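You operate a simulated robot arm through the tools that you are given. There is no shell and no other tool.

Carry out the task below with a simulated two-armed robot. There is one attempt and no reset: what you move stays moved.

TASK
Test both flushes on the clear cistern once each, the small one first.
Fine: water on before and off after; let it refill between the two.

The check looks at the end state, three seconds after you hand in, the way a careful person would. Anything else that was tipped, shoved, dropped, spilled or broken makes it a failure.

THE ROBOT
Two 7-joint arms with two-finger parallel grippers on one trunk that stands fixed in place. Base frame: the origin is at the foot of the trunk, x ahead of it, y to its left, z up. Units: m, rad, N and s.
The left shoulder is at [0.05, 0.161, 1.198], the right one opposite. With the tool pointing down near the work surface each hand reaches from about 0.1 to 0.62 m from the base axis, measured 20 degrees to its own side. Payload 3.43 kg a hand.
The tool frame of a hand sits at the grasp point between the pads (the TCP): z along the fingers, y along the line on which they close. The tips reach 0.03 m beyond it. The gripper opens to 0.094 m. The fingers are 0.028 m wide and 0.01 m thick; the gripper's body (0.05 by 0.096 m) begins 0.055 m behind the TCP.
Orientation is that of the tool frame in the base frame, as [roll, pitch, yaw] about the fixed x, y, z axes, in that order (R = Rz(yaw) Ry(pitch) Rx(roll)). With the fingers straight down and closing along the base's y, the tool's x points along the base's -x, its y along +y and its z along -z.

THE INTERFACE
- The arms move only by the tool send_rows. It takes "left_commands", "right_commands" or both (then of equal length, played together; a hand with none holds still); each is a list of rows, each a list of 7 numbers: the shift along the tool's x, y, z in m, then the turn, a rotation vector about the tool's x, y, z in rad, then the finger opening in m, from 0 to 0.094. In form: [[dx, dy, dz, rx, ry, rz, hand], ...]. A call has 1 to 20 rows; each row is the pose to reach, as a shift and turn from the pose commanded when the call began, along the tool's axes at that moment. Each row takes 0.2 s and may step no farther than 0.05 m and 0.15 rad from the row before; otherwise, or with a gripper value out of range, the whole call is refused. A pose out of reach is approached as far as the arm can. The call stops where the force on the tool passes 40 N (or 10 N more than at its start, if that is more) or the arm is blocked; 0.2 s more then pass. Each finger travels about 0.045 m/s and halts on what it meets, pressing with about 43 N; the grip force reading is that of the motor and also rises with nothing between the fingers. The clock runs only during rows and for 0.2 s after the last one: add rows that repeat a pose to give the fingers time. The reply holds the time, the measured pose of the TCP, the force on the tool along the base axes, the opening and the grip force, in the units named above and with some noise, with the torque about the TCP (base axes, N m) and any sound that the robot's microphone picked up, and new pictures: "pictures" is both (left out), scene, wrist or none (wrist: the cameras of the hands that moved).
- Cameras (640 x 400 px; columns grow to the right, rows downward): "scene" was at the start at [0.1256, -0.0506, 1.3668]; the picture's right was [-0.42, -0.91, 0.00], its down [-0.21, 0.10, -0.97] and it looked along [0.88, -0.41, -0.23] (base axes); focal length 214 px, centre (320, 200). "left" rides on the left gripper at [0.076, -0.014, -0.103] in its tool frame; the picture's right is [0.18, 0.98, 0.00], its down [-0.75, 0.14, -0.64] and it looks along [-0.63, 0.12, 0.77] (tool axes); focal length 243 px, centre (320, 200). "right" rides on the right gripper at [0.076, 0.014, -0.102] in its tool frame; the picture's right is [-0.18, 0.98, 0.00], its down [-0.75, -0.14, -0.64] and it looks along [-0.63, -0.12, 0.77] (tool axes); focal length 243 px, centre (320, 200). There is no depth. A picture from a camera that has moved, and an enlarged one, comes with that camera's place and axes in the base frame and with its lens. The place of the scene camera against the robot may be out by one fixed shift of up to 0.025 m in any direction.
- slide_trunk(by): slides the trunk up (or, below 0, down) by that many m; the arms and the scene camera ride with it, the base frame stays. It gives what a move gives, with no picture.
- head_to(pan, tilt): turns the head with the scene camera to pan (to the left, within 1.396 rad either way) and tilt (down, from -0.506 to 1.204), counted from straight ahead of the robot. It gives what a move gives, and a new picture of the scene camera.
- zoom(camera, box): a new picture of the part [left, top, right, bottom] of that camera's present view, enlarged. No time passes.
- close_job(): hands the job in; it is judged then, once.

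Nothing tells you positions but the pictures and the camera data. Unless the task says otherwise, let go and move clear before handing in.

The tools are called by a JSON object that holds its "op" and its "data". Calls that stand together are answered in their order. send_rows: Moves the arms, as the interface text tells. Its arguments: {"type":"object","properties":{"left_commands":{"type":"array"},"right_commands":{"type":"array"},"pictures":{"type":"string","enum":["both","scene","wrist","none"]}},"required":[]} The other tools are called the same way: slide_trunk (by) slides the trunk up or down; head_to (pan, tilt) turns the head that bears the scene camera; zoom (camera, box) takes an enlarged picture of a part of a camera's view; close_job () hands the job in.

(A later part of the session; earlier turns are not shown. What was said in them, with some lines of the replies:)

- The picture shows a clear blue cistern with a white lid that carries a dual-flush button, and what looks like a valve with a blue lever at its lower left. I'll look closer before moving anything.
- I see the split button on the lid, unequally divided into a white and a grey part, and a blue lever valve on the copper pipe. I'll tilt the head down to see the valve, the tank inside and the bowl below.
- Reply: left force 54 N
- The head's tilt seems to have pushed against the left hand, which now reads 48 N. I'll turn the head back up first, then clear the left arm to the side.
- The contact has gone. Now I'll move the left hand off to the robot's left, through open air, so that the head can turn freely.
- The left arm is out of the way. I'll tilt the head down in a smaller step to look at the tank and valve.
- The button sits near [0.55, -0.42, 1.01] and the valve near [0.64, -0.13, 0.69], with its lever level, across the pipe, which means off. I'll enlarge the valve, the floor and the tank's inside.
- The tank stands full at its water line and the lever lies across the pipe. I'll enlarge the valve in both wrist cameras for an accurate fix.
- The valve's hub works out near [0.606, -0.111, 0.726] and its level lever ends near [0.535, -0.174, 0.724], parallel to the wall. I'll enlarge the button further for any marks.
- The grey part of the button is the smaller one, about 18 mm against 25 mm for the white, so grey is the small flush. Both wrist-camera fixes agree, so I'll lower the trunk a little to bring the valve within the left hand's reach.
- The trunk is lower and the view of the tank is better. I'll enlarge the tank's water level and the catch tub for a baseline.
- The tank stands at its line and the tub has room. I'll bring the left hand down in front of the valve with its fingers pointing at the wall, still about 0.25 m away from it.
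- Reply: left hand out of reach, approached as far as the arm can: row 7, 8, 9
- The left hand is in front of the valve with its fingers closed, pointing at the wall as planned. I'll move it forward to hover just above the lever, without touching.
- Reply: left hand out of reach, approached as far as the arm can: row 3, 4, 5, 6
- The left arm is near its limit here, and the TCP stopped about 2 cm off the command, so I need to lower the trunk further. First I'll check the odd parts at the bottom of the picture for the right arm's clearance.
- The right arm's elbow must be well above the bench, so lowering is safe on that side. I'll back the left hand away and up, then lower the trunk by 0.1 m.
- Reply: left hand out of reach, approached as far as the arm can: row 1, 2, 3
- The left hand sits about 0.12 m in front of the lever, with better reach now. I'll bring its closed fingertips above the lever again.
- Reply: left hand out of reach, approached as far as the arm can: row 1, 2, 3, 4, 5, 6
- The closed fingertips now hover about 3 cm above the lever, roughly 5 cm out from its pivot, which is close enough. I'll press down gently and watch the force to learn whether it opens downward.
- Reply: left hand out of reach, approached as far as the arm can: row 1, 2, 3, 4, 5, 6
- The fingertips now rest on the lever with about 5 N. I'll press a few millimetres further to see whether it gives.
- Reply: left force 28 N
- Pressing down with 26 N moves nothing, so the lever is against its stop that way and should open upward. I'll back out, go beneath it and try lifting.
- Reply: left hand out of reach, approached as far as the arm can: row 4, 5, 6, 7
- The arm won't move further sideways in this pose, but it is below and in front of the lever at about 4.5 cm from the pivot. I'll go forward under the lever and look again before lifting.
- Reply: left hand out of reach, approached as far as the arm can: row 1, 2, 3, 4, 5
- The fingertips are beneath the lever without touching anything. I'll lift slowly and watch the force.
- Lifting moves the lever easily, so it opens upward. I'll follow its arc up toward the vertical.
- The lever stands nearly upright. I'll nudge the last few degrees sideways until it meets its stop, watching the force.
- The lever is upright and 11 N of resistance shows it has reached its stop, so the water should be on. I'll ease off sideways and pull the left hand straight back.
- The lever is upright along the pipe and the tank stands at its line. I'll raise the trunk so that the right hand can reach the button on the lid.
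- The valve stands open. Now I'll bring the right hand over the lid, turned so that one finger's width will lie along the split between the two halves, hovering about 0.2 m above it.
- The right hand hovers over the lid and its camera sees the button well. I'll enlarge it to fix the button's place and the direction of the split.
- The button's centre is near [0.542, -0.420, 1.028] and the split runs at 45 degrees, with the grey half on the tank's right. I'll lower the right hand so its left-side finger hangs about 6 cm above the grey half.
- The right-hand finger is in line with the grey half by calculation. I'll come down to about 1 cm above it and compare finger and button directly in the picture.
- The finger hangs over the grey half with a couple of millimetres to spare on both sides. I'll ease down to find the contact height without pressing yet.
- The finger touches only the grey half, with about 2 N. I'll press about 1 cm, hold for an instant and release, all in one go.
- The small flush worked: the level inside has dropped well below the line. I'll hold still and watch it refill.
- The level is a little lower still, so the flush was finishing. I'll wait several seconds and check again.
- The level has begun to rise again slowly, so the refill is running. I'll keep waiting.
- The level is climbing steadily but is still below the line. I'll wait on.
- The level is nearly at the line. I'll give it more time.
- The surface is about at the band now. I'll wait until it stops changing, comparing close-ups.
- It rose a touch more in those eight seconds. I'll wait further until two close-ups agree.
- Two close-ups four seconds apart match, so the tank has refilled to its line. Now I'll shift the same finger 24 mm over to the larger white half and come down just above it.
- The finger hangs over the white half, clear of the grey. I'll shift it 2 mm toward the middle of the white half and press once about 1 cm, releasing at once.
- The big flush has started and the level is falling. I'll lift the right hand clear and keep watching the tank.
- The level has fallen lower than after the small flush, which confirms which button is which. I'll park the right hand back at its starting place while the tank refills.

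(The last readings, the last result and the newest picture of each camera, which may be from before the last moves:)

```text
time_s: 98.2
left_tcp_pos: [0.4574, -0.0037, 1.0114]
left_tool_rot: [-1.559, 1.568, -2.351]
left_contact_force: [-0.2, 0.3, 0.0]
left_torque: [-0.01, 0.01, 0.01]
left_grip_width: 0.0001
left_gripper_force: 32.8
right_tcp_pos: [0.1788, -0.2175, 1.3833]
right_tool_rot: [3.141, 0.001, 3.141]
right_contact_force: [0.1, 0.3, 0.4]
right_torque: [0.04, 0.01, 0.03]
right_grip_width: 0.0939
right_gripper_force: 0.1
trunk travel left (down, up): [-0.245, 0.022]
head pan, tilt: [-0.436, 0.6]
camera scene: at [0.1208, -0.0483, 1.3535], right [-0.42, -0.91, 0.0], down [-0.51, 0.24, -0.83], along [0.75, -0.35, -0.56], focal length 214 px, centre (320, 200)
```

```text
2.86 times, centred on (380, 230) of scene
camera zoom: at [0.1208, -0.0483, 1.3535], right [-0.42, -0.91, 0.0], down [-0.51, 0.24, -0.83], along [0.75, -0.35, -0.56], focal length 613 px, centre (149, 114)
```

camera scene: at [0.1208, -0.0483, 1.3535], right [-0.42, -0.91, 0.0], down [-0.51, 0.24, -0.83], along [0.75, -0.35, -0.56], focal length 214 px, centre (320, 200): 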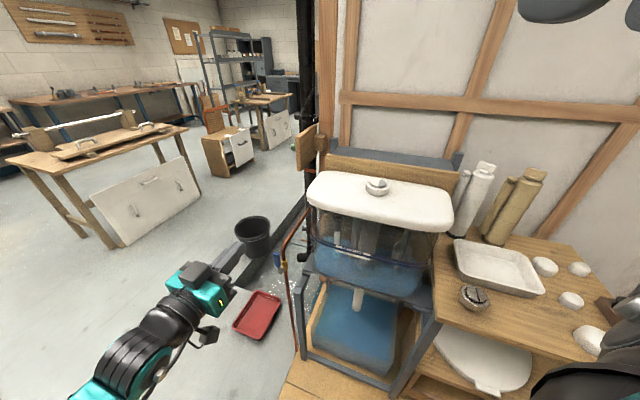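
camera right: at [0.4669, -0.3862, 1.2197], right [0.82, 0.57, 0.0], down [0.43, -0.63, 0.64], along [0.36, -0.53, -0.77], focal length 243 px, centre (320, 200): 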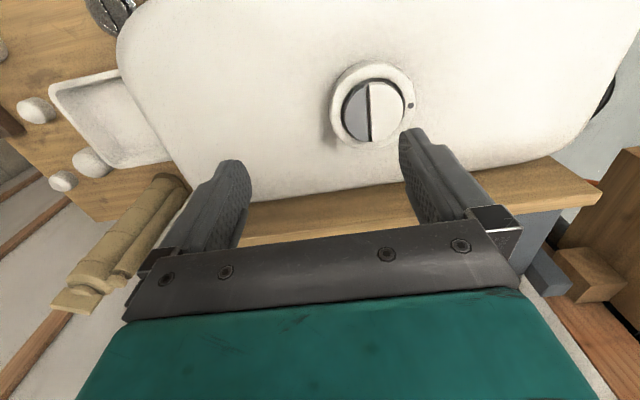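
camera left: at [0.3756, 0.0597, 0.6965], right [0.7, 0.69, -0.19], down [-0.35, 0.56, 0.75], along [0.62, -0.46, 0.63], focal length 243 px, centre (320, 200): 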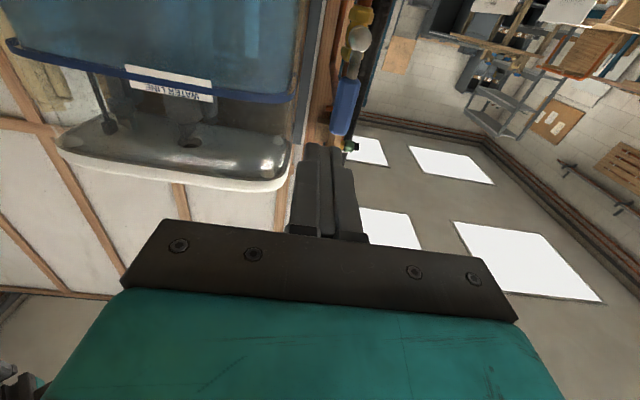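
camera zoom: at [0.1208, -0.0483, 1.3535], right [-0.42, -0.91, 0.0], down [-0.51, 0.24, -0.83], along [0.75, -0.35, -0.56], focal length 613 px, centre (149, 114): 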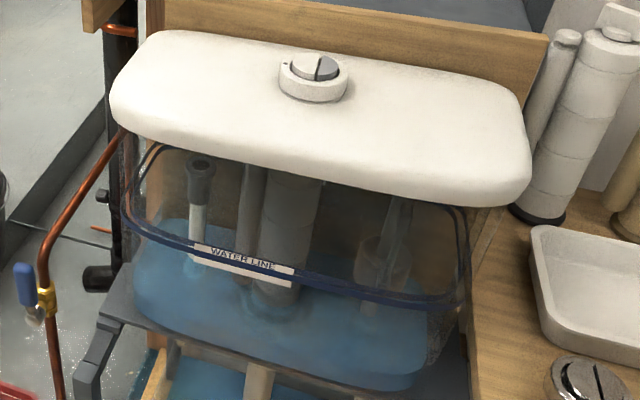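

Both arms are clear of the tank and the level is near its low point. I'll lower the trunk again so the left hand is ready at the valve while the tank refills.

{"op": "slide_trunk", "data": {"by": -0.24}}

{"op": "head_to", "data": {"pan": -0.35, "tilt": 0.6}}

{"op": "zoom", "data": {"camera": "scene", "box": [320, 130, 500, 252]}}

{"op": "zoom", "data": {"camera": "scene", "box": [300, 250, 440, 390]}}

```text
time_s: 100.8
left_tcp_pos: [0.4577, -0.0029, 0.7717]
left_tool_rot: [-1.65, 1.568, -2.439]
left_contact_force: [-0.6, 0.1, -0.2]
left_torque: [-0.02, 0.0, 0.01]
left_grip_width: 0.0
left_gripper_force: 33.1
right_tcp_pos: [0.18, -0.2174, 1.1411]
right_tool_rot: [-3.141, 0.002, 3.141]
right_contact_force: [0.3, 0.2, 0.9]
right_torque: [0.01, -0.01, 0.01]
right_grip_width: 0.0939
right_gripper_force: 0.1
trunk travel left (down, up): [-0.005, 0.262]
head pan, tilt: [-0.436, 0.6]
```

```text
time_s: 101.4
left_tcp_pos: [0.4569, -0.0037, 0.7718]
left_tool_rot: [-1.657, 1.567, -2.45]
left_contact_force: [0.4, 0.3, -0.3]
left_torque: [0.0, 0.04, 0.02]
left_grip_width: 0.0
left_gripper_force: 33.3
right_tcp_pos: [0.18, -0.2176, 1.1428]
right_tool_rot: [-3.141, 0.001, -3.141]
right_contact_force: [-0.6, 0.6, -0.6]
right_torque: [-0.02, -0.02, 0.0]
right_grip_width: 0.0938
right_gripper_force: 0.1
trunk travel left (down, up): [-0.005, 0.262]
head pan, tilt: [-0.351, 0.6]
camera scene: at [0.124, -0.0416, 1.1134], right [-0.34, -0.94, 0.0], down [-0.53, 0.19, -0.83], along [0.77, -0.28, -0.56], focal length 214 px, centre (320, 200)
```

scene: 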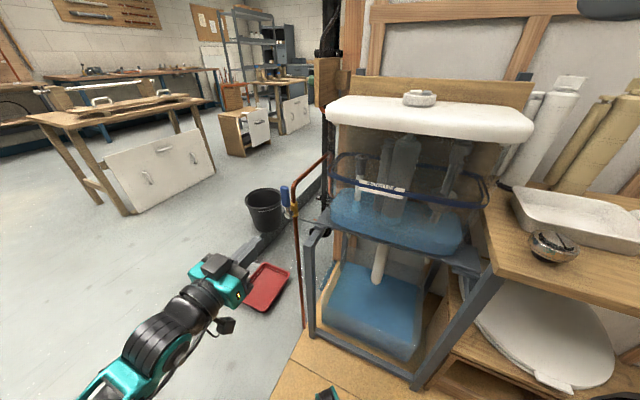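

```text
3.28 times, centred on (410, 191) of scene
camera zoom: at [0.124, -0.0416, 1.1134], right [-0.34, -0.94, 0.0], down [-0.53, 0.19, -0.83], along [0.77, -0.28, -0.56], focal length 703 px, centre (25, 230)
```

zoom: 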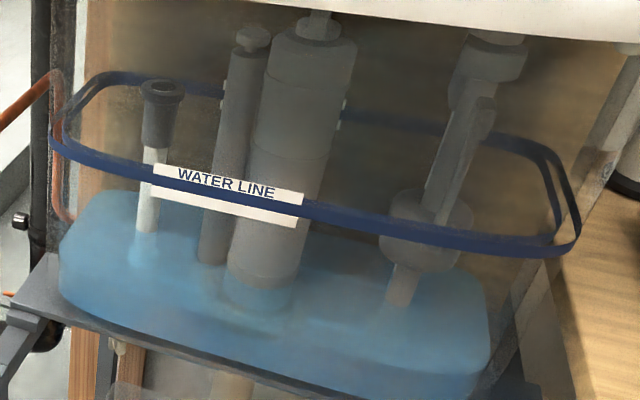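

```text
2.86 times, centred on (370, 320) of scene
camera zoom: at [0.124, -0.0416, 1.1134], right [-0.34, -0.94, 0.0], down [-0.53, 0.19, -0.83], along [0.77, -0.28, -0.56], focal length 613 px, centre (177, -143)
```

zoom: 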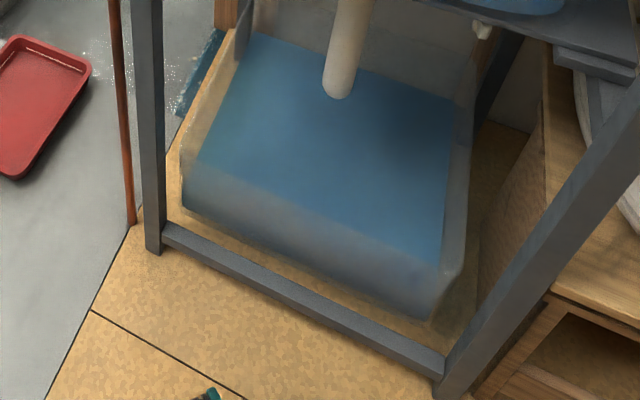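

The tank is at its low mark and refilling, and the tub still has freeboard. Meanwhile I'll bring the left fingertips to the left side of the upright lever, not touching yet.

{"op": "send_rows", "data": {"left_commands": [[0, 0.03, 0, 0, 0, 0, 0], [0, 0.06, 0, 0, 0, 0, 0], [0, 0.0806, 0.02, 0, 0, 0, 0], [0, 0.0806, 0.05, 0, 0, 0, 0], [0, 0.0806, 0.08, 0, 0, 0, 0], [0, 0.0806, 0.11, 0, 0, 0, 0], [0, 0.0806, 0.14, 0, 0, 0, 0], [0, 0.0806, 0.16, 0, 0, 0, 0]], "pictures": "both"}}

{"op": "zoom", "data": {"camera": "scene", "box": [254, 160, 334, 240]}}

```text
time_s: 103.2
left_tcp_pos: [0.6283, -0.062, 0.7706]
left_tool_rot: [-1.703, 1.567, -2.492]
left_contact_force: [-0.1, -0.1, -0.2]
left_torque: [-0.01, 0.0, 0.03]
left_grip_width: 0.0
left_gripper_force: 33.2
right_tcp_pos: [0.1796, -0.2187, 1.1421]
right_tool_rot: [-3.141, -0.002, 3.141]
right_contact_force: [-0.3, -0.3, 0.2]
right_torque: [0.0, -0.02, -0.03]
right_grip_width: 0.0939
right_gripper_force: 0.0
trunk travel left (down, up): [-0.005, 0.262]
head pan, tilt: [-0.351, 0.6]
camera scene: at [0.124, -0.0416, 1.1134], right [-0.34, -0.94, 0.0], down [-0.53, 0.19, -0.83], along [0.77, -0.28, -0.56], focal length 214 px, centre (320, 200)
camera left: at [0.5465, 0.0024, 0.6953], right [0.7, 0.69, -0.19], down [-0.35, 0.56, 0.75], along [0.62, -0.46, 0.63], focal length 243 px, centre (320, 200)
```

scene: 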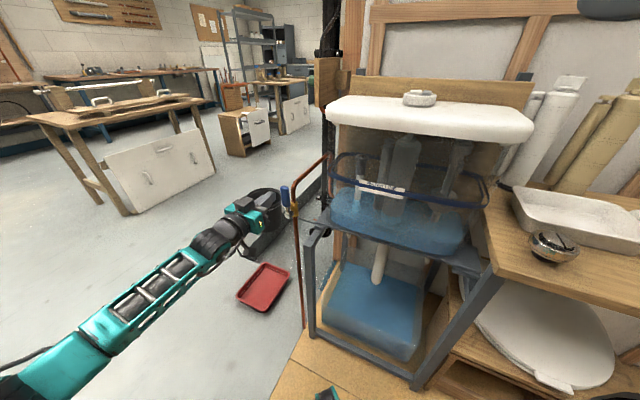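
left: 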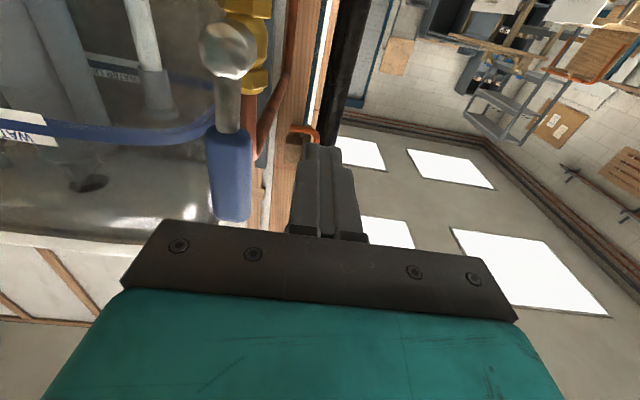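

```text
5.00 times, centred on (294, 200) of scene
camera zoom: at [0.124, -0.0416, 1.1134], right [-0.34, -0.94, 0.0], down [-0.53, 0.19, -0.83], along [0.77, -0.28, -0.56], focal length 1072 px, centre (450, 200)
```

zoom: 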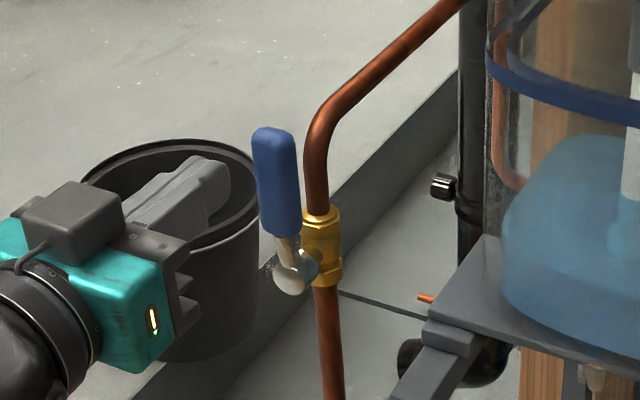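

The fingertips are a few centimetres left of the upright lever, ready to swing it back. Now I'll wait for the tank to refill to its line.

{"op": "send_rows", "data": {"left_commands": [[0, 0, 0, 0, 0, 0, 0], [0, 0, 0, 0, 0, 0, 0], [0, 0, 0, 0, 0, 0, 0], [0, 0, 0, 0, 0, 0, 0], [0, 0, 0, 0, 0, 0, 0], [0, 0, 0, 0, 0, 0, 0], [0, 0, 0, 0, 0, 0, 0], [0, 0, 0, 0, 0, 0, 0], [0, 0, 0, 0, 0, 0, 0], [0, 0, 0, 0, 0, 0, 0], [0, 0, 0, 0, 0, 0, 0], [0, 0, 0, 0, 0, 0, 0], [0, 0, 0, 0, 0, 0, 0], [0, 0, 0, 0, 0, 0, 0], [0, 0, 0, 0, 0, 0, 0], [0, 0, 0, 0, 0, 0, 0], [0, 0, 0, 0, 0, 0, 0], [0, 0, 0, 0, 0, 0, 0], [0, 0, 0, 0, 0, 0, 0], [0, 0, 0, 0, 0, 0, 0]], "pictures": "none"}}

{"op": "send_rows", "data": {"left_commands": [[0, 0, 0, 0, 0, 0, 0], [0, 0, 0, 0, 0, 0, 0], [0, 0, 0, 0, 0, 0, 0], [0, 0, 0, 0, 0, 0, 0], [0, 0, 0, 0, 0, 0, 0], [0, 0, 0, 0, 0, 0, 0], [0, 0, 0, 0, 0, 0, 0], [0, 0, 0, 0, 0, 0, 0], [0, 0, 0, 0, 0, 0, 0], [0, 0, 0, 0, 0, 0, 0], [0, 0, 0, 0, 0, 0, 0], [0, 0, 0, 0, 0, 0, 0], [0, 0, 0, 0, 0, 0, 0], [0, 0, 0, 0, 0, 0, 0], [0, 0, 0, 0, 0, 0, 0], [0, 0, 0, 0, 0, 0, 0], [0, 0, 0, 0, 0, 0, 0], [0, 0, 0, 0, 0, 0, 0], [0, 0, 0, 0, 0, 0, 0], [0, 0, 0, 0, 0, 0, 0]], "pictures": "none"}}

{"op": "send_rows", "data": {"left_commands": [[0, 0, 0, 0, 0, 0, 0], [0, 0, 0, 0, 0, 0, 0], [0, 0, 0, 0, 0, 0, 0], [0, 0, 0, 0, 0, 0, 0], [0, 0, 0, 0, 0, 0, 0], [0, 0, 0, 0, 0, 0, 0], [0, 0, 0, 0, 0, 0, 0], [0, 0, 0, 0, 0, 0, 0], [0, 0, 0, 0, 0, 0, 0], [0, 0, 0, 0, 0, 0, 0], [0, 0, 0, 0, 0, 0, 0], [0, 0, 0, 0, 0, 0, 0], [0, 0, 0, 0, 0, 0, 0], [0, 0, 0, 0, 0, 0, 0], [0, 0, 0, 0, 0, 0, 0], [0, 0, 0, 0, 0, 0, 0], [0, 0, 0, 0, 0, 0, 0], [0, 0, 0, 0, 0, 0, 0], [0, 0, 0, 0, 0, 0, 0], [0, 0, 0, 0, 0, 0, 0]], "pictures": "none"}}

{"op": "send_rows", "data": {"left_commands": [[0, 0, 0, 0, 0, 0, 0], [0, 0, 0, 0, 0, 0, 0], [0, 0, 0, 0, 0, 0, 0], [0, 0, 0, 0, 0, 0, 0], [0, 0, 0, 0, 0, 0, 0], [0, 0, 0, 0, 0, 0, 0], [0, 0, 0, 0, 0, 0, 0], [0, 0, 0, 0, 0, 0, 0], [0, 0, 0, 0, 0, 0, 0], [0, 0, 0, 0, 0, 0, 0], [0, 0, 0, 0, 0, 0, 0], [0, 0, 0, 0, 0, 0, 0], [0, 0, 0, 0, 0, 0, 0], [0, 0, 0, 0, 0, 0, 0], [0, 0, 0, 0, 0, 0, 0], [0, 0, 0, 0, 0, 0, 0], [0, 0, 0, 0, 0, 0, 0], [0, 0, 0, 0, 0, 0, 0], [0, 0, 0, 0, 0, 0, 0], [0, 0, 0, 0, 0, 0, 0]], "pictures": "none"}}

{"op": "zoom", "data": {"camera": "scene", "box": [320, 130, 500, 252]}}

```text
time_s: 107.4
left_tcp_pos: [0.6282, -0.0608, 0.77]
left_tool_rot: [-1.674, 1.565, -2.464]
left_contact_force: [0.1, 0.3, -1.1]
left_torque: [0.03, -0.01, 0.0]
left_grip_width: 0.0002
left_gripper_force: 33.1
right_tcp_pos: [0.1803, -0.2189, 1.1419]
right_tool_rot: [3.141, 0.0, -3.14]
right_contact_force: [-0.8, -0.1, -0.4]
right_torque: [-0.04, -0.01, 0.01]
right_grip_width: 0.0941
right_gripper_force: 0.1
trunk travel left (down, up): [-0.005, 0.262]
head pan, tilt: [-0.351, 0.6]
```

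```text
time_s: 111.6
left_tcp_pos: [0.6275, -0.0605, 0.7706]
left_tool_rot: [-1.673, 1.566, -2.464]
left_contact_force: [0.1, 0.7, -1.2]
left_torque: [0.02, 0.02, -0.01]
left_grip_width: 0.0001
left_gripper_force: 32.3
right_tcp_pos: [0.1813, -0.2187, 1.1413]
right_tool_rot: [-3.141, 0.0, 3.141]
right_contact_force: [0.4, 0.0, -0.6]
right_torque: [0.02, -0.03, 0.0]
right_grip_width: 0.0942
right_gripper_force: 0.1
trunk travel left (down, up): [-0.005, 0.262]
head pan, tilt: [-0.351, 0.6]
```

```text
time_s: 115.8
left_tcp_pos: [0.6284, -0.0607, 0.7699]
left_tool_rot: [-1.681, 1.567, -2.472]
left_contact_force: [0.8, 0.1, 0.8]
left_torque: [-0.01, -0.02, -0.01]
left_grip_width: 0.0
left_gripper_force: 32.9
right_tcp_pos: [0.1805, -0.2184, 1.1419]
right_tool_rot: [-3.141, 0.001, -3.141]
right_contact_force: [0.1, 0.1, -0.4]
right_torque: [-0.02, 0.03, -0.03]
right_grip_width: 0.094
right_gripper_force: 0.0
trunk travel left (down, up): [-0.005, 0.262]
head pan, tilt: [-0.351, 0.6]
```

```text
time_s: 120.0
left_tcp_pos: [0.6278, -0.0598, 0.772]
left_tool_rot: [-1.681, 1.568, -2.472]
left_contact_force: [1.1, 0.3, -0.2]
left_torque: [-0.04, 0.03, 0.0]
left_grip_width: 0.0001
left_gripper_force: 33.2
right_tcp_pos: [0.1803, -0.2176, 1.1418]
right_tool_rot: [-3.141, 0.0, -3.141]
right_contact_force: [-0.2, 1.1, 0.1]
right_torque: [0.0, 0.01, -0.03]
right_grip_width: 0.0941
right_gripper_force: 0.1
trunk travel left (down, up): [-0.005, 0.262]
head pan, tilt: [-0.351, 0.6]
```

```text
3.28 times, centred on (410, 191) of scene
camera zoom: at [0.124, -0.0416, 1.1134], right [-0.34, -0.94, 0.0], down [-0.53, 0.19, -0.83], along [0.77, -0.28, -0.56], focal length 703 px, centre (25, 230)
```

zoom: 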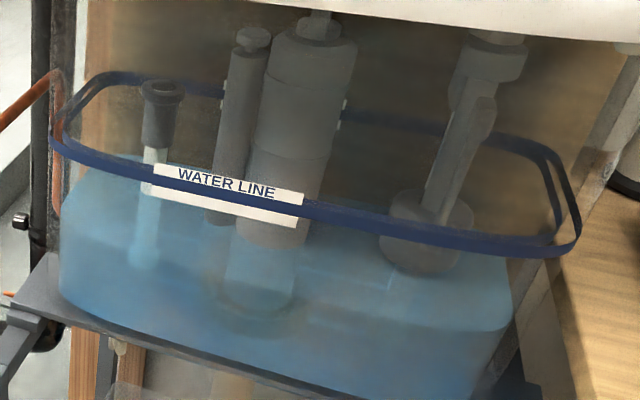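

The level has risen almost half of the way to the line. I'll keep waiting.

{"op": "send_rows", "data": {"left_commands": [[0, 0, 0, 0, 0, 0, 0], [0, 0, 0, 0, 0, 0, 0], [0, 0, 0, 0, 0, 0, 0], [0, 0, 0, 0, 0, 0, 0], [0, 0, 0, 0, 0, 0, 0], [0, 0, 0, 0, 0, 0, 0], [0, 0, 0, 0, 0, 0, 0], [0, 0, 0, 0, 0, 0, 0], [0, 0, 0, 0, 0, 0, 0], [0, 0, 0, 0, 0, 0, 0], [0, 0, 0, 0, 0, 0, 0], [0, 0, 0, 0, 0, 0, 0], [0, 0, 0, 0, 0, 0, 0], [0, 0, 0, 0, 0, 0, 0], [0, 0, 0, 0, 0, 0, 0], [0, 0, 0, 0, 0, 0, 0], [0, 0, 0, 0, 0, 0, 0], [0, 0, 0, 0, 0, 0, 0], [0, 0, 0, 0, 0, 0, 0], [0, 0, 0, 0, 0, 0, 0]], "pictures": "none"}}

{"op": "send_rows", "data": {"left_commands": [[0, 0, 0, 0, 0, 0, 0], [0, 0, 0, 0, 0, 0, 0], [0, 0, 0, 0, 0, 0, 0], [0, 0, 0, 0, 0, 0, 0], [0, 0, 0, 0, 0, 0, 0], [0, 0, 0, 0, 0, 0, 0], [0, 0, 0, 0, 0, 0, 0], [0, 0, 0, 0, 0, 0, 0], [0, 0, 0, 0, 0, 0, 0], [0, 0, 0, 0, 0, 0, 0], [0, 0, 0, 0, 0, 0, 0], [0, 0, 0, 0, 0, 0, 0], [0, 0, 0, 0, 0, 0, 0], [0, 0, 0, 0, 0, 0, 0], [0, 0, 0, 0, 0, 0, 0], [0, 0, 0, 0, 0, 0, 0], [0, 0, 0, 0, 0, 0, 0], [0, 0, 0, 0, 0, 0, 0], [0, 0, 0, 0, 0, 0, 0], [0, 0, 0, 0, 0, 0, 0]], "pictures": "none"}}

{"op": "send_rows", "data": {"left_commands": [[0, 0, 0, 0, 0, 0, 0], [0, 0, 0, 0, 0, 0, 0], [0, 0, 0, 0, 0, 0, 0], [0, 0, 0, 0, 0, 0, 0], [0, 0, 0, 0, 0, 0, 0], [0, 0, 0, 0, 0, 0, 0], [0, 0, 0, 0, 0, 0, 0], [0, 0, 0, 0, 0, 0, 0], [0, 0, 0, 0, 0, 0, 0], [0, 0, 0, 0, 0, 0, 0], [0, 0, 0, 0, 0, 0, 0], [0, 0, 0, 0, 0, 0, 0], [0, 0, 0, 0, 0, 0, 0], [0, 0, 0, 0, 0, 0, 0], [0, 0, 0, 0, 0, 0, 0], [0, 0, 0, 0, 0, 0, 0], [0, 0, 0, 0, 0, 0, 0], [0, 0, 0, 0, 0, 0, 0], [0, 0, 0, 0, 0, 0, 0], [0, 0, 0, 0, 0, 0, 0]], "pictures": "none"}}

{"op": "send_rows", "data": {"left_commands": [[0, 0, 0, 0, 0, 0, 0], [0, 0, 0, 0, 0, 0, 0], [0, 0, 0, 0, 0, 0, 0], [0, 0, 0, 0, 0, 0, 0], [0, 0, 0, 0, 0, 0, 0], [0, 0, 0, 0, 0, 0, 0], [0, 0, 0, 0, 0, 0, 0], [0, 0, 0, 0, 0, 0, 0], [0, 0, 0, 0, 0, 0, 0], [0, 0, 0, 0, 0, 0, 0], [0, 0, 0, 0, 0, 0, 0], [0, 0, 0, 0, 0, 0, 0], [0, 0, 0, 0, 0, 0, 0], [0, 0, 0, 0, 0, 0, 0], [0, 0, 0, 0, 0, 0, 0], [0, 0, 0, 0, 0, 0, 0], [0, 0, 0, 0, 0, 0, 0], [0, 0, 0, 0, 0, 0, 0], [0, 0, 0, 0, 0, 0, 0], [0, 0, 0, 0, 0, 0, 0]], "pictures": "none"}}

{"op": "send_rows", "data": {"left_commands": [[0, 0, 0, 0, 0, 0, 0], [0, 0, 0, 0, 0, 0, 0], [0, 0, 0, 0, 0, 0, 0], [0, 0, 0, 0, 0, 0, 0], [0, 0, 0, 0, 0, 0, 0], [0, 0, 0, 0, 0, 0, 0], [0, 0, 0, 0, 0, 0, 0], [0, 0, 0, 0, 0, 0, 0], [0, 0, 0, 0, 0, 0, 0], [0, 0, 0, 0, 0, 0, 0], [0, 0, 0, 0, 0, 0, 0], [0, 0, 0, 0, 0, 0, 0], [0, 0, 0, 0, 0, 0, 0], [0, 0, 0, 0, 0, 0, 0], [0, 0, 0, 0, 0, 0, 0], [0, 0, 0, 0, 0, 0, 0], [0, 0, 0, 0, 0, 0, 0], [0, 0, 0, 0, 0, 0, 0], [0, 0, 0, 0, 0, 0, 0], [0, 0, 0, 0, 0, 0, 0]], "pictures": "none"}}

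{"op": "send_rows", "data": {"left_commands": [[0, 0, 0, 0, 0, 0, 0], [0, 0, 0, 0, 0, 0, 0], [0, 0, 0, 0, 0, 0, 0], [0, 0, 0, 0, 0, 0, 0], [0, 0, 0, 0, 0, 0, 0], [0, 0, 0, 0, 0, 0, 0], [0, 0, 0, 0, 0, 0, 0], [0, 0, 0, 0, 0, 0, 0], [0, 0, 0, 0, 0, 0, 0], [0, 0, 0, 0, 0, 0, 0], [0, 0, 0, 0, 0, 0, 0], [0, 0, 0, 0, 0, 0, 0], [0, 0, 0, 0, 0, 0, 0], [0, 0, 0, 0, 0, 0, 0], [0, 0, 0, 0, 0, 0, 0], [0, 0, 0, 0, 0, 0, 0], [0, 0, 0, 0, 0, 0, 0], [0, 0, 0, 0, 0, 0, 0], [0, 0, 0, 0, 0, 0, 0], [0, 0, 0, 0, 0, 0, 0]], "pictures": "none"}}

{"op": "zoom", "data": {"camera": "scene", "box": [320, 130, 500, 252]}}

```text
time_s: 124.2
left_tcp_pos: [0.6279, -0.0603, 0.7703]
left_tool_rot: [-1.685, 1.567, -2.475]
left_contact_force: [0.2, -1.0, -0.2]
left_torque: [0.04, 0.01, 0.03]
left_grip_width: 0.0
left_gripper_force: 32.7
right_tcp_pos: [0.1795, -0.2182, 1.1421]
right_tool_rot: [-3.141, -0.002, 3.141]
right_contact_force: [-0.1, -0.2, 0.8]
right_torque: [-0.04, -0.02, -0.04]
right_grip_width: 0.0939
right_gripper_force: 0.1
trunk travel left (down, up): [-0.005, 0.262]
head pan, tilt: [-0.351, 0.6]
```

```text
time_s: 128.4
left_tcp_pos: [0.6278, -0.0613, 0.7712]
left_tool_rot: [-1.682, 1.565, -2.47]
left_contact_force: [0.2, -0.9, 0.5]
left_torque: [0.01, 0.0, 0.03]
left_grip_width: 0.0002
left_gripper_force: 32.7
right_tcp_pos: [0.1806, -0.2173, 1.1415]
right_tool_rot: [-3.141, 0.0, 3.141]
right_contact_force: [-0.3, -0.3, 0.1]
right_torque: [0.0, 0.01, 0.01]
right_grip_width: 0.094
right_gripper_force: 0.0
trunk travel left (down, up): [-0.005, 0.262]
head pan, tilt: [-0.351, 0.6]
```

```text
time_s: 132.6
left_tcp_pos: [0.6282, -0.0596, 0.771]
left_tool_rot: [-1.683, 1.568, -2.473]
left_contact_force: [-0.1, 0.4, -0.3]
left_torque: [-0.01, 0.02, 0.01]
left_grip_width: 0.0003
left_gripper_force: 33.1
right_tcp_pos: [0.1803, -0.218, 1.1422]
right_tool_rot: [3.141, 0.0, 3.142]
right_contact_force: [0.7, -0.5, -0.1]
right_torque: [-0.01, -0.01, 0.0]
right_grip_width: 0.094
right_gripper_force: 0.1
trunk travel left (down, up): [-0.005, 0.262]
head pan, tilt: [-0.351, 0.6]
```

```text
time_s: 136.8
left_tcp_pos: [0.6265, -0.0613, 0.7703]
left_tool_rot: [-1.678, 1.567, -2.47]
left_contact_force: [-0.1, 0.4, -0.1]
left_torque: [0.01, 0.03, -0.02]
left_grip_width: 0.0
left_gripper_force: 33.2
right_tcp_pos: [0.1803, -0.2167, 1.1417]
right_tool_rot: [3.142, 0.0, 3.14]
right_contact_force: [0.5, -0.1, 0.8]
right_torque: [0.01, 0.02, 0.0]
right_grip_width: 0.0942
right_gripper_force: 0.1
trunk travel left (down, up): [-0.005, 0.262]
head pan, tilt: [-0.351, 0.6]
```

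```text
time_s: 141.0
left_tcp_pos: [0.6274, -0.0607, 0.7698]
left_tool_rot: [-1.676, 1.568, -2.466]
left_contact_force: [1.1, -0.1, -0.8]
left_torque: [0.0, -0.03, 0.02]
left_grip_width: 0.0
left_gripper_force: 32.8
right_tcp_pos: [0.1804, -0.2195, 1.1422]
right_tool_rot: [3.141, 0.0, 3.141]
right_contact_force: [-0.8, 0.1, 0.7]
right_torque: [0.01, 0.0, 0.03]
right_grip_width: 0.0943
right_gripper_force: 0.0
trunk travel left (down, up): [-0.005, 0.262]
head pan, tilt: [-0.351, 0.6]
```

```text
time_s: 145.2
left_tcp_pos: [0.6281, -0.0604, 0.771]
left_tool_rot: [-1.674, 1.568, -2.464]
left_contact_force: [-0.3, 0.9, -0.3]
left_torque: [0.0, -0.01, -0.01]
left_grip_width: 0.0
left_gripper_force: 32.7
right_tcp_pos: [0.1803, -0.2187, 1.1405]
right_tool_rot: [-3.141, 0.001, -3.14]
right_contact_force: [-0.8, -0.2, 0.3]
right_torque: [0.0, -0.03, 0.01]
right_grip_width: 0.0941
right_gripper_force: 0.1
trunk travel left (down, up): [-0.005, 0.262]
head pan, tilt: [-0.351, 0.6]
```

```text
3.28 times, centred on (410, 191) of scene
camera zoom: at [0.124, -0.0416, 1.1134], right [-0.34, -0.94, 0.0], down [-0.53, 0.19, -0.83], along [0.77, -0.28, -0.56], focal length 703 px, centre (25, 230)
```

zoom: 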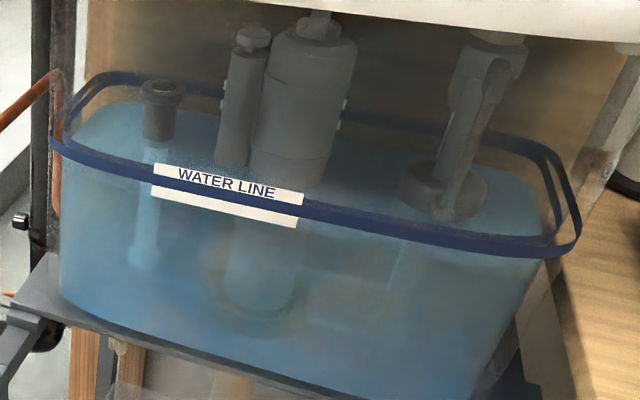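

The surface is close beneath the band. I'll wait a little longer for it to settle at the line.

{"op": "send_rows", "data": {"left_commands": [[0, 0, 0, 0, 0, 0, 0], [0, 0, 0, 0, 0, 0, 0], [0, 0, 0, 0, 0, 0, 0], [0, 0, 0, 0, 0, 0, 0], [0, 0, 0, 0, 0, 0, 0], [0, 0, 0, 0, 0, 0, 0], [0, 0, 0, 0, 0, 0, 0], [0, 0, 0, 0, 0, 0, 0], [0, 0, 0, 0, 0, 0, 0], [0, 0, 0, 0, 0, 0, 0], [0, 0, 0, 0, 0, 0, 0], [0, 0, 0, 0, 0, 0, 0], [0, 0, 0, 0, 0, 0, 0], [0, 0, 0, 0, 0, 0, 0], [0, 0, 0, 0, 0, 0, 0], [0, 0, 0, 0, 0, 0, 0], [0, 0, 0, 0, 0, 0, 0], [0, 0, 0, 0, 0, 0, 0], [0, 0, 0, 0, 0, 0, 0], [0, 0, 0, 0, 0, 0, 0]], "pictures": "none"}}

{"op": "send_rows", "data": {"left_commands": [[0, 0, 0, 0, 0, 0, 0], [0, 0, 0, 0, 0, 0, 0], [0, 0, 0, 0, 0, 0, 0], [0, 0, 0, 0, 0, 0, 0], [0, 0, 0, 0, 0, 0, 0], [0, 0, 0, 0, 0, 0, 0], [0, 0, 0, 0, 0, 0, 0], [0, 0, 0, 0, 0, 0, 0], [0, 0, 0, 0, 0, 0, 0], [0, 0, 0, 0, 0, 0, 0], [0, 0, 0, 0, 0, 0, 0], [0, 0, 0, 0, 0, 0, 0], [0, 0, 0, 0, 0, 0, 0], [0, 0, 0, 0, 0, 0, 0], [0, 0, 0, 0, 0, 0, 0], [0, 0, 0, 0, 0, 0, 0], [0, 0, 0, 0, 0, 0, 0], [0, 0, 0, 0, 0, 0, 0], [0, 0, 0, 0, 0, 0, 0], [0, 0, 0, 0, 0, 0, 0]], "pictures": "none"}}

{"op": "send_rows", "data": {"left_commands": [[0, 0, 0, 0, 0, 0, 0], [0, 0, 0, 0, 0, 0, 0], [0, 0, 0, 0, 0, 0, 0], [0, 0, 0, 0, 0, 0, 0], [0, 0, 0, 0, 0, 0, 0], [0, 0, 0, 0, 0, 0, 0], [0, 0, 0, 0, 0, 0, 0], [0, 0, 0, 0, 0, 0, 0], [0, 0, 0, 0, 0, 0, 0], [0, 0, 0, 0, 0, 0, 0], [0, 0, 0, 0, 0, 0, 0], [0, 0, 0, 0, 0, 0, 0], [0, 0, 0, 0, 0, 0, 0], [0, 0, 0, 0, 0, 0, 0], [0, 0, 0, 0, 0, 0, 0], [0, 0, 0, 0, 0, 0, 0], [0, 0, 0, 0, 0, 0, 0], [0, 0, 0, 0, 0, 0, 0], [0, 0, 0, 0, 0, 0, 0], [0, 0, 0, 0, 0, 0, 0]], "pictures": "none"}}

{"op": "send_rows", "data": {"left_commands": [[0, 0, 0, 0, 0, 0, 0], [0, 0, 0, 0, 0, 0, 0], [0, 0, 0, 0, 0, 0, 0], [0, 0, 0, 0, 0, 0, 0], [0, 0, 0, 0, 0, 0, 0], [0, 0, 0, 0, 0, 0, 0], [0, 0, 0, 0, 0, 0, 0], [0, 0, 0, 0, 0, 0, 0], [0, 0, 0, 0, 0, 0, 0], [0, 0, 0, 0, 0, 0, 0], [0, 0, 0, 0, 0, 0, 0], [0, 0, 0, 0, 0, 0, 0], [0, 0, 0, 0, 0, 0, 0], [0, 0, 0, 0, 0, 0, 0], [0, 0, 0, 0, 0, 0, 0], [0, 0, 0, 0, 0, 0, 0], [0, 0, 0, 0, 0, 0, 0], [0, 0, 0, 0, 0, 0, 0], [0, 0, 0, 0, 0, 0, 0], [0, 0, 0, 0, 0, 0, 0]], "pictures": "none"}}

{"op": "send_rows", "data": {"left_commands": [[0, 0, 0, 0, 0, 0, 0], [0, 0, 0, 0, 0, 0, 0], [0, 0, 0, 0, 0, 0, 0], [0, 0, 0, 0, 0, 0, 0], [0, 0, 0, 0, 0, 0, 0], [0, 0, 0, 0, 0, 0, 0], [0, 0, 0, 0, 0, 0, 0], [0, 0, 0, 0, 0, 0, 0], [0, 0, 0, 0, 0, 0, 0], [0, 0, 0, 0, 0, 0, 0], [0, 0, 0, 0, 0, 0, 0], [0, 0, 0, 0, 0, 0, 0], [0, 0, 0, 0, 0, 0, 0], [0, 0, 0, 0, 0, 0, 0], [0, 0, 0, 0, 0, 0, 0], [0, 0, 0, 0, 0, 0, 0], [0, 0, 0, 0, 0, 0, 0], [0, 0, 0, 0, 0, 0, 0], [0, 0, 0, 0, 0, 0, 0], [0, 0, 0, 0, 0, 0, 0]], "pictures": "none"}}

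{"op": "zoom", "data": {"camera": "scene", "box": [320, 130, 500, 252]}}

```text
time_s: 149.4
left_tcp_pos: [0.6282, -0.0609, 0.7706]
left_tool_rot: [-1.672, 1.567, -2.462]
left_contact_force: [0.5, 0.1, -0.2]
left_torque: [-0.02, 0.0, 0.03]
left_grip_width: 0.0
left_gripper_force: 33.5
right_tcp_pos: [0.1799, -0.2195, 1.1424]
right_tool_rot: [3.141, 0.001, 3.141]
right_contact_force: [-0.3, -0.7, 0.9]
right_torque: [-0.02, 0.0, 0.0]
right_grip_width: 0.0941
right_gripper_force: 0.1
trunk travel left (down, up): [-0.005, 0.262]
head pan, tilt: [-0.351, 0.6]
```

```text
time_s: 153.6
left_tcp_pos: [0.6274, -0.0604, 0.7709]
left_tool_rot: [-1.676, 1.566, -2.467]
left_contact_force: [-0.8, 0.8, 0.2]
left_torque: [-0.03, -0.03, -0.02]
left_grip_width: 0.0002
left_gripper_force: 33.2
right_tcp_pos: [0.1804, -0.2183, 1.1422]
right_tool_rot: [-3.142, 0.0, 3.142]
right_contact_force: [-0.1, -0.5, -0.5]
right_torque: [-0.04, -0.01, 0.01]
right_grip_width: 0.0939
right_gripper_force: 0.1
trunk travel left (down, up): [-0.005, 0.262]
head pan, tilt: [-0.351, 0.6]
```

```text
time_s: 157.8
left_tcp_pos: [0.6276, -0.0606, 0.7706]
left_tool_rot: [-1.677, 1.568, -2.468]
left_contact_force: [-0.6, 0.5, 0.1]
left_torque: [0.0, 0.0, -0.03]
left_grip_width: 0.0001
left_gripper_force: 33.2
right_tcp_pos: [0.1805, -0.219, 1.1405]
right_tool_rot: [3.141, -0.001, 3.141]
right_contact_force: [-0.3, -0.4, 0.2]
right_torque: [0.01, -0.04, -0.02]
right_grip_width: 0.094
right_gripper_force: 0.0
trunk travel left (down, up): [-0.005, 0.262]
head pan, tilt: [-0.351, 0.6]
```

```text
time_s: 162.0
left_tcp_pos: [0.628, -0.0618, 0.7695]
left_tool_rot: [-1.684, 1.566, -2.476]
left_contact_force: [1.0, 0.6, 0.6]
left_torque: [-0.02, 0.02, 0.01]
left_grip_width: 0.0001
left_gripper_force: 32.6
right_tcp_pos: [0.1819, -0.2185, 1.1421]
right_tool_rot: [-3.141, -0.001, -3.141]
right_contact_force: [0.0, 0.8, -0.6]
right_torque: [-0.01, -0.01, 0.03]
right_grip_width: 0.0938
right_gripper_force: 0.2
trunk travel left (down, up): [-0.005, 0.262]
head pan, tilt: [-0.351, 0.6]
```

```text
time_s: 166.2
left_tcp_pos: [0.6277, -0.0613, 0.7709]
left_tool_rot: [-1.683, 1.567, -2.475]
left_contact_force: [0.8, -0.7, 0.2]
left_torque: [-0.01, -0.01, -0.02]
left_grip_width: 0.0
left_gripper_force: 33.1
right_tcp_pos: [0.1805, -0.2185, 1.1415]
right_tool_rot: [3.141, 0.001, 3.14]
right_contact_force: [1.3, -0.1, 0.8]
right_torque: [-0.01, 0.03, 0.03]
right_grip_width: 0.0937
right_gripper_force: 0.1
trunk travel left (down, up): [-0.005, 0.262]
head pan, tilt: [-0.351, 0.6]
```

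```text
3.28 times, centred on (410, 191) of scene
camera zoom: at [0.124, -0.0416, 1.1134], right [-0.34, -0.94, 0.0], down [-0.53, 0.19, -0.83], along [0.77, -0.28, -0.56], focal length 703 px, centre (25, 230)
```

zoom: 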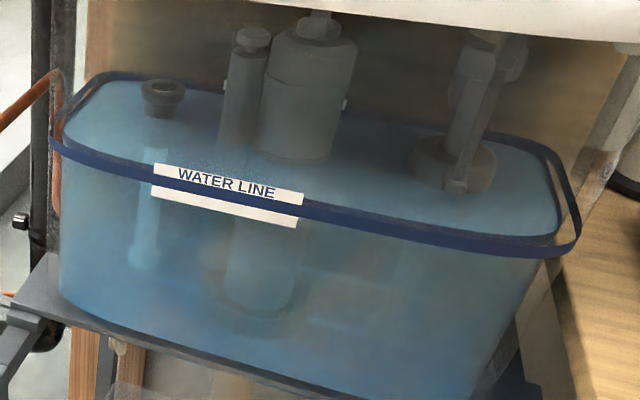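

The tank stands at its line just as at the start. Now I'll swing the lever back over and down along its arc to shut the water off.

{"op": "send_rows", "data": {"left_commands": [[0, -0.015, 0, 0, 0, 0, 0], [-0.002, -0.027, 0, 0, 0, 0, 0], [-0.004, -0.037, 0, 0, 0, 0, 0], [-0.0055, -0.0463, 0, 0, 0, 0, 0], [-0.0055, -0.0558, 0, 0, 0, 0, 0], [-0.004, -0.0648, 0, 0, 0, 0, 0], [-0.0005, -0.0728, 0, 0, 0, 0, 0], [0.004, -0.0808, 0, 0, 0, 0, 0], [0.01, -0.0878, 0, 0, 0, 0, 0], [0.015, -0.0918, 0, 0, 0, 0, 0]], "pictures": "both"}}

{"op": "zoom", "data": {"camera": "scene", "box": [264, 180, 344, 260]}}

```text
time_s: 168.4
left_tcp_pos: [0.5627, -0.1257, 0.7558]
left_tool_rot: [-1.669, 1.568, -2.46]
left_contact_force: [-0.8, -0.1, 0.0]
left_torque: [0.0, 0.0, -0.01]
left_grip_width: 0.0
left_gripper_force: 32.8
right_tcp_pos: [0.1803, -0.2182, 1.1416]
right_tool_rot: [-3.141, -0.001, 3.141]
right_contact_force: [0.5, -0.3, -0.3]
right_torque: [0.03, 0.02, 0.01]
right_grip_width: 0.094
right_gripper_force: 0.0
trunk travel left (down, up): [-0.005, 0.262]
head pan, tilt: [-0.351, 0.6]
camera scene: at [0.124, -0.0416, 1.1134], right [-0.34, -0.94, 0.0], down [-0.53, 0.19, -0.83], along [0.77, -0.28, -0.56], focal length 214 px, centre (320, 200)
camera left: at [0.4804, -0.0628, 0.6806], right [0.7, 0.69, -0.19], down [-0.35, 0.56, 0.75], along [0.63, -0.46, 0.63], focal length 243 px, centre (320, 200)
```

scene: 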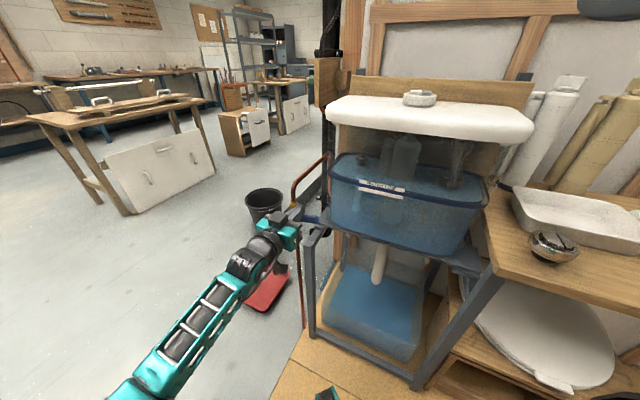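
left: 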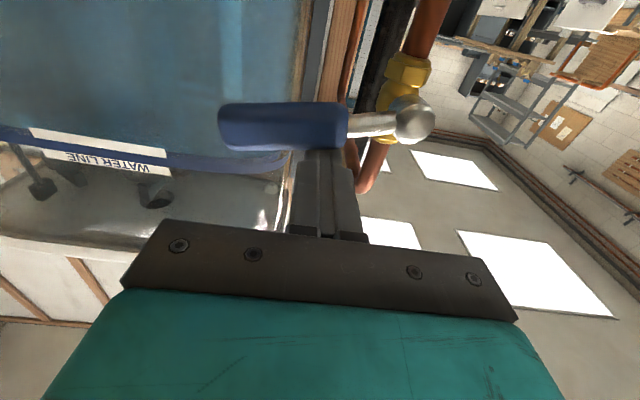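

```text
5.00 times, centred on (304, 220) of scene
camera zoom: at [0.124, -0.0416, 1.1134], right [-0.34, -0.94, 0.0], down [-0.53, 0.19, -0.83], along [0.77, -0.28, -0.56], focal length 1072 px, centre (400, 100)
```

zoom: 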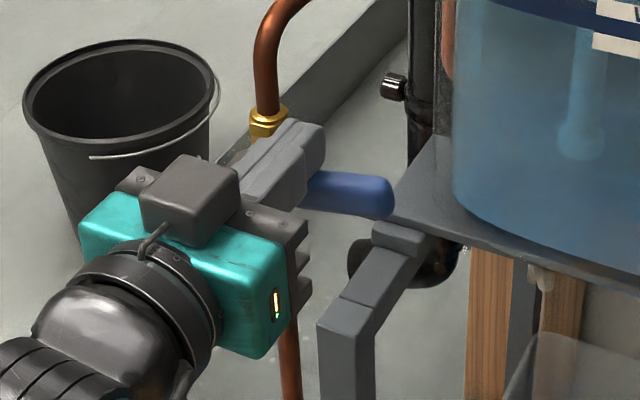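

The lever is nearly level again. I'll press it down the last few degrees to its stop.

{"op": "send_rows", "data": {"left_commands": [[0.005, -0.003, 0, 0, 0, 0, 0], [0.009, -0.003, 0, 0, 0, 0, 0], [0.012, -0.003, 0, 0, 0, 0, 0], [0.015, -0.003, 0, 0, 0, 0, 0]], "pictures": "wrist"}}

{"op": "zoom", "data": {"camera": "scene", "box": [264, 180, 344, 260]}}

```text
time_s: 169.4
left_tcp_pos: [0.5585, -0.1268, 0.7448]
left_tool_rot: [-0.454, 1.562, -1.246]
left_contact_force: [-3.5, 3.5, 10.2]
left_torque: [-0.03, -0.06, -0.01]
left_grip_width: 0.0
left_gripper_force: 32.6
right_tcp_pos: [0.1797, -0.2178, 1.1422]
right_tool_rot: [-3.141, 0.002, -3.141]
right_contact_force: [0.1, 0.3, 0.1]
right_torque: [0.0, -0.03, 0.01]
right_grip_width: 0.0943
right_gripper_force: 0.1
trunk travel left (down, up): [-0.005, 0.262]
head pan, tilt: [-0.351, 0.6]
camera left: at [0.4785, -0.0639, 0.6695], right [0.7, 0.69, -0.19], down [-0.35, 0.56, 0.75], along [0.62, -0.46, 0.64], focal length 243 px, centre (320, 200)
```

left: 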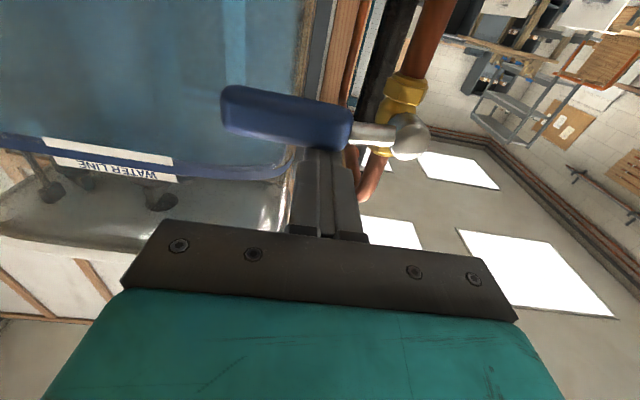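

```text
5.00 times, centred on (304, 220) of scene
camera zoom: at [0.123, -0.0412, 1.1138], right [-0.34, -0.94, 0.0], down [-0.53, 0.19, -0.83], along [0.78, -0.28, -0.56], focal length 1072 px, centre (400, 100)
```

zoom: 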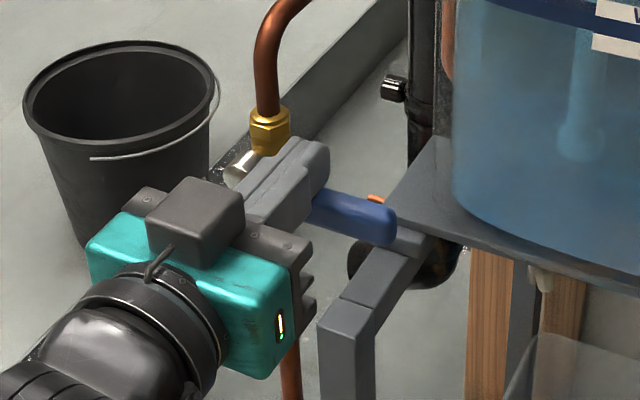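

The lever meets its stop at the same height as before I opened it, with 10 N of resistance. I'll lift off and pull the left hand straight back.

{"op": "send_rows", "data": {"left_commands": [[-0.015, 0, 0, 0, 0, 0, 0], [-0.03, 0, -0.005, 0, 0, 0, 0], [-0.03, 0, -0.04, 0, 0, 0, 0], [-0.03, 0, -0.08, 0, 0, 0, 0], [-0.03, 0, -0.12, 0, 0, 0, 0], [-0.03, 0, -0.16, 0, 0, 0, 0], [-0.03, 0, -0.2, 0, 0, 0, 0]], "pictures": "both"}}

{"op": "zoom", "data": {"camera": "scene", "box": [264, 180, 344, 260]}}

{"op": "zoom", "data": {"camera": "scene", "box": [320, 80, 540, 252]}}

{"op": "zoom", "data": {"camera": "scene", "box": [220, 180, 440, 390]}}

```text
time_s: 171.0
left_tcp_pos: [0.4199, 0.0135, 0.7706]
left_tool_rot: [-1.502, 1.567, -2.292]
left_contact_force: [-0.6, 0.0, 0.0]
left_torque: [-0.01, -0.01, 0.0]
left_grip_width: 0.0
left_gripper_force: 32.6
right_tcp_pos: [0.1802, -0.2182, 1.1422]
right_tool_rot: [-3.142, 0.001, -3.141]
right_contact_force: [-0.7, 0.0, 0.3]
right_torque: [0.01, -0.02, -0.03]
right_grip_width: 0.0937
right_gripper_force: 0.1
trunk travel left (down, up): [-0.005, 0.262]
head pan, tilt: [-0.351, 0.6]
camera scene: at [0.1241, -0.0417, 1.1134], right [-0.34, -0.94, 0.0], down [-0.53, 0.19, -0.83], along [0.77, -0.28, -0.56], focal length 214 px, centre (320, 200)
camera left: at [0.3388, 0.0775, 0.6949], right [0.7, 0.69, -0.19], down [-0.35, 0.56, 0.75], along [0.62, -0.46, 0.63], focal length 243 px, centre (320, 200)
```

scene: 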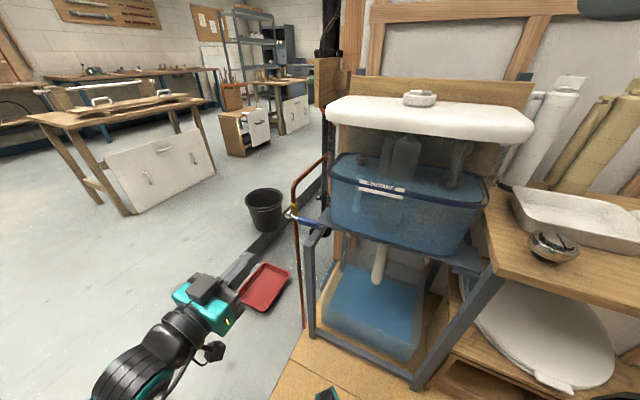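
left: 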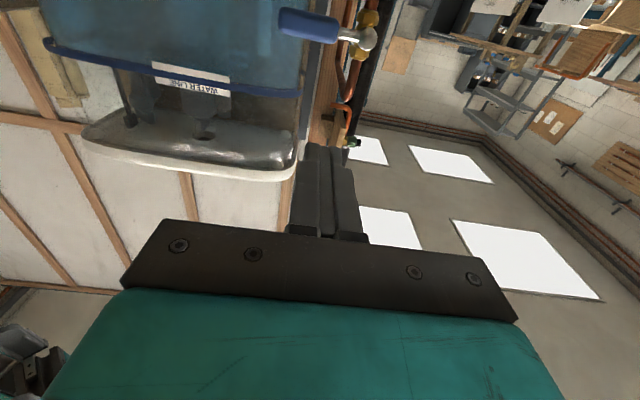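

```text
5.00 times, centred on (304, 220) of scene
camera zoom: at [0.1241, -0.0417, 1.1134], right [-0.34, -0.94, 0.0], down [-0.53, 0.19, -0.83], along [0.77, -0.28, -0.56], focal length 1072 px, centre (400, 100)
```

zoom: 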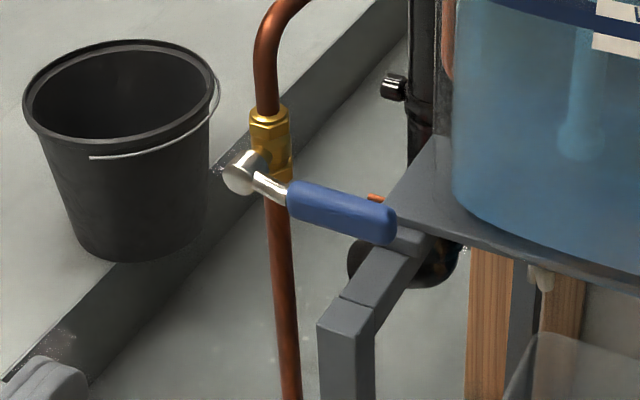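

```text
2.33 times, centred on (430, 166) of scene
camera zoom: at [0.1241, -0.0417, 1.1134], right [-0.34, -0.94, 0.0], down [-0.53, 0.19, -0.83], along [0.77, -0.28, -0.56], focal length 499 px, centre (64, 279)
```

zoom: 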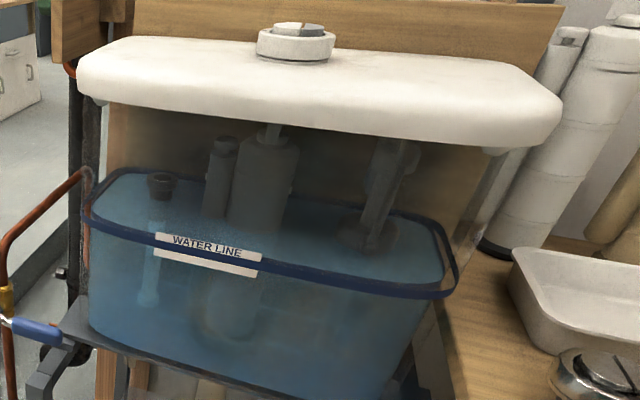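

```text
1.90 times, centred on (330, 285) of scene
camera zoom: at [0.1241, -0.0417, 1.1134], right [-0.34, -0.94, 0.0], down [-0.53, 0.19, -0.83], along [0.77, -0.28, -0.56], focal length 408 px, centre (301, 38)
```

zoom: 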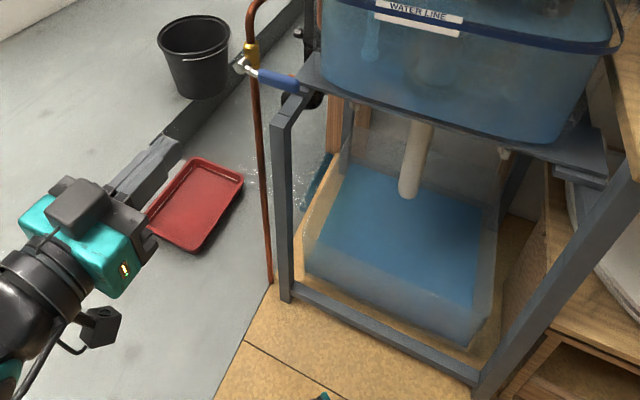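

The lever is back across the pipe exactly as at the start, and the tank stands at its line. Nothing else has moved, no new water shows on the floor, and both hands are clear, so I'm handing in.

{"op": "close_job", "data": {}}

```text
The job is handed in.
```

I tested both flushes on the clear cistern once each, small first, and the job is handed in.

- **Water on:** I swung the blue lever up in line with the pipe before the first flush. It opens upward only. I first tried it downward with about 27 N, and it did not move.
- **Small flush:** I pressed the smaller grey half once. The level dropped, then came back to the water line and had stopped rising before I went on.
- **Big flush:** I pressed the larger white half once. The level fell lower than it did for the small flush.
- **Water off:** I let the tank fill to the line again, which you had not asked for, so it is as full as when I started. Then I brought the lever back across the pipe to its stop.

The tub underneath took both flushes without overflowing, and I saw no new water on the floor. Early on, the robot's head pushed against its own left hand while tilting. I backed it off at once, and nothing else was touched.
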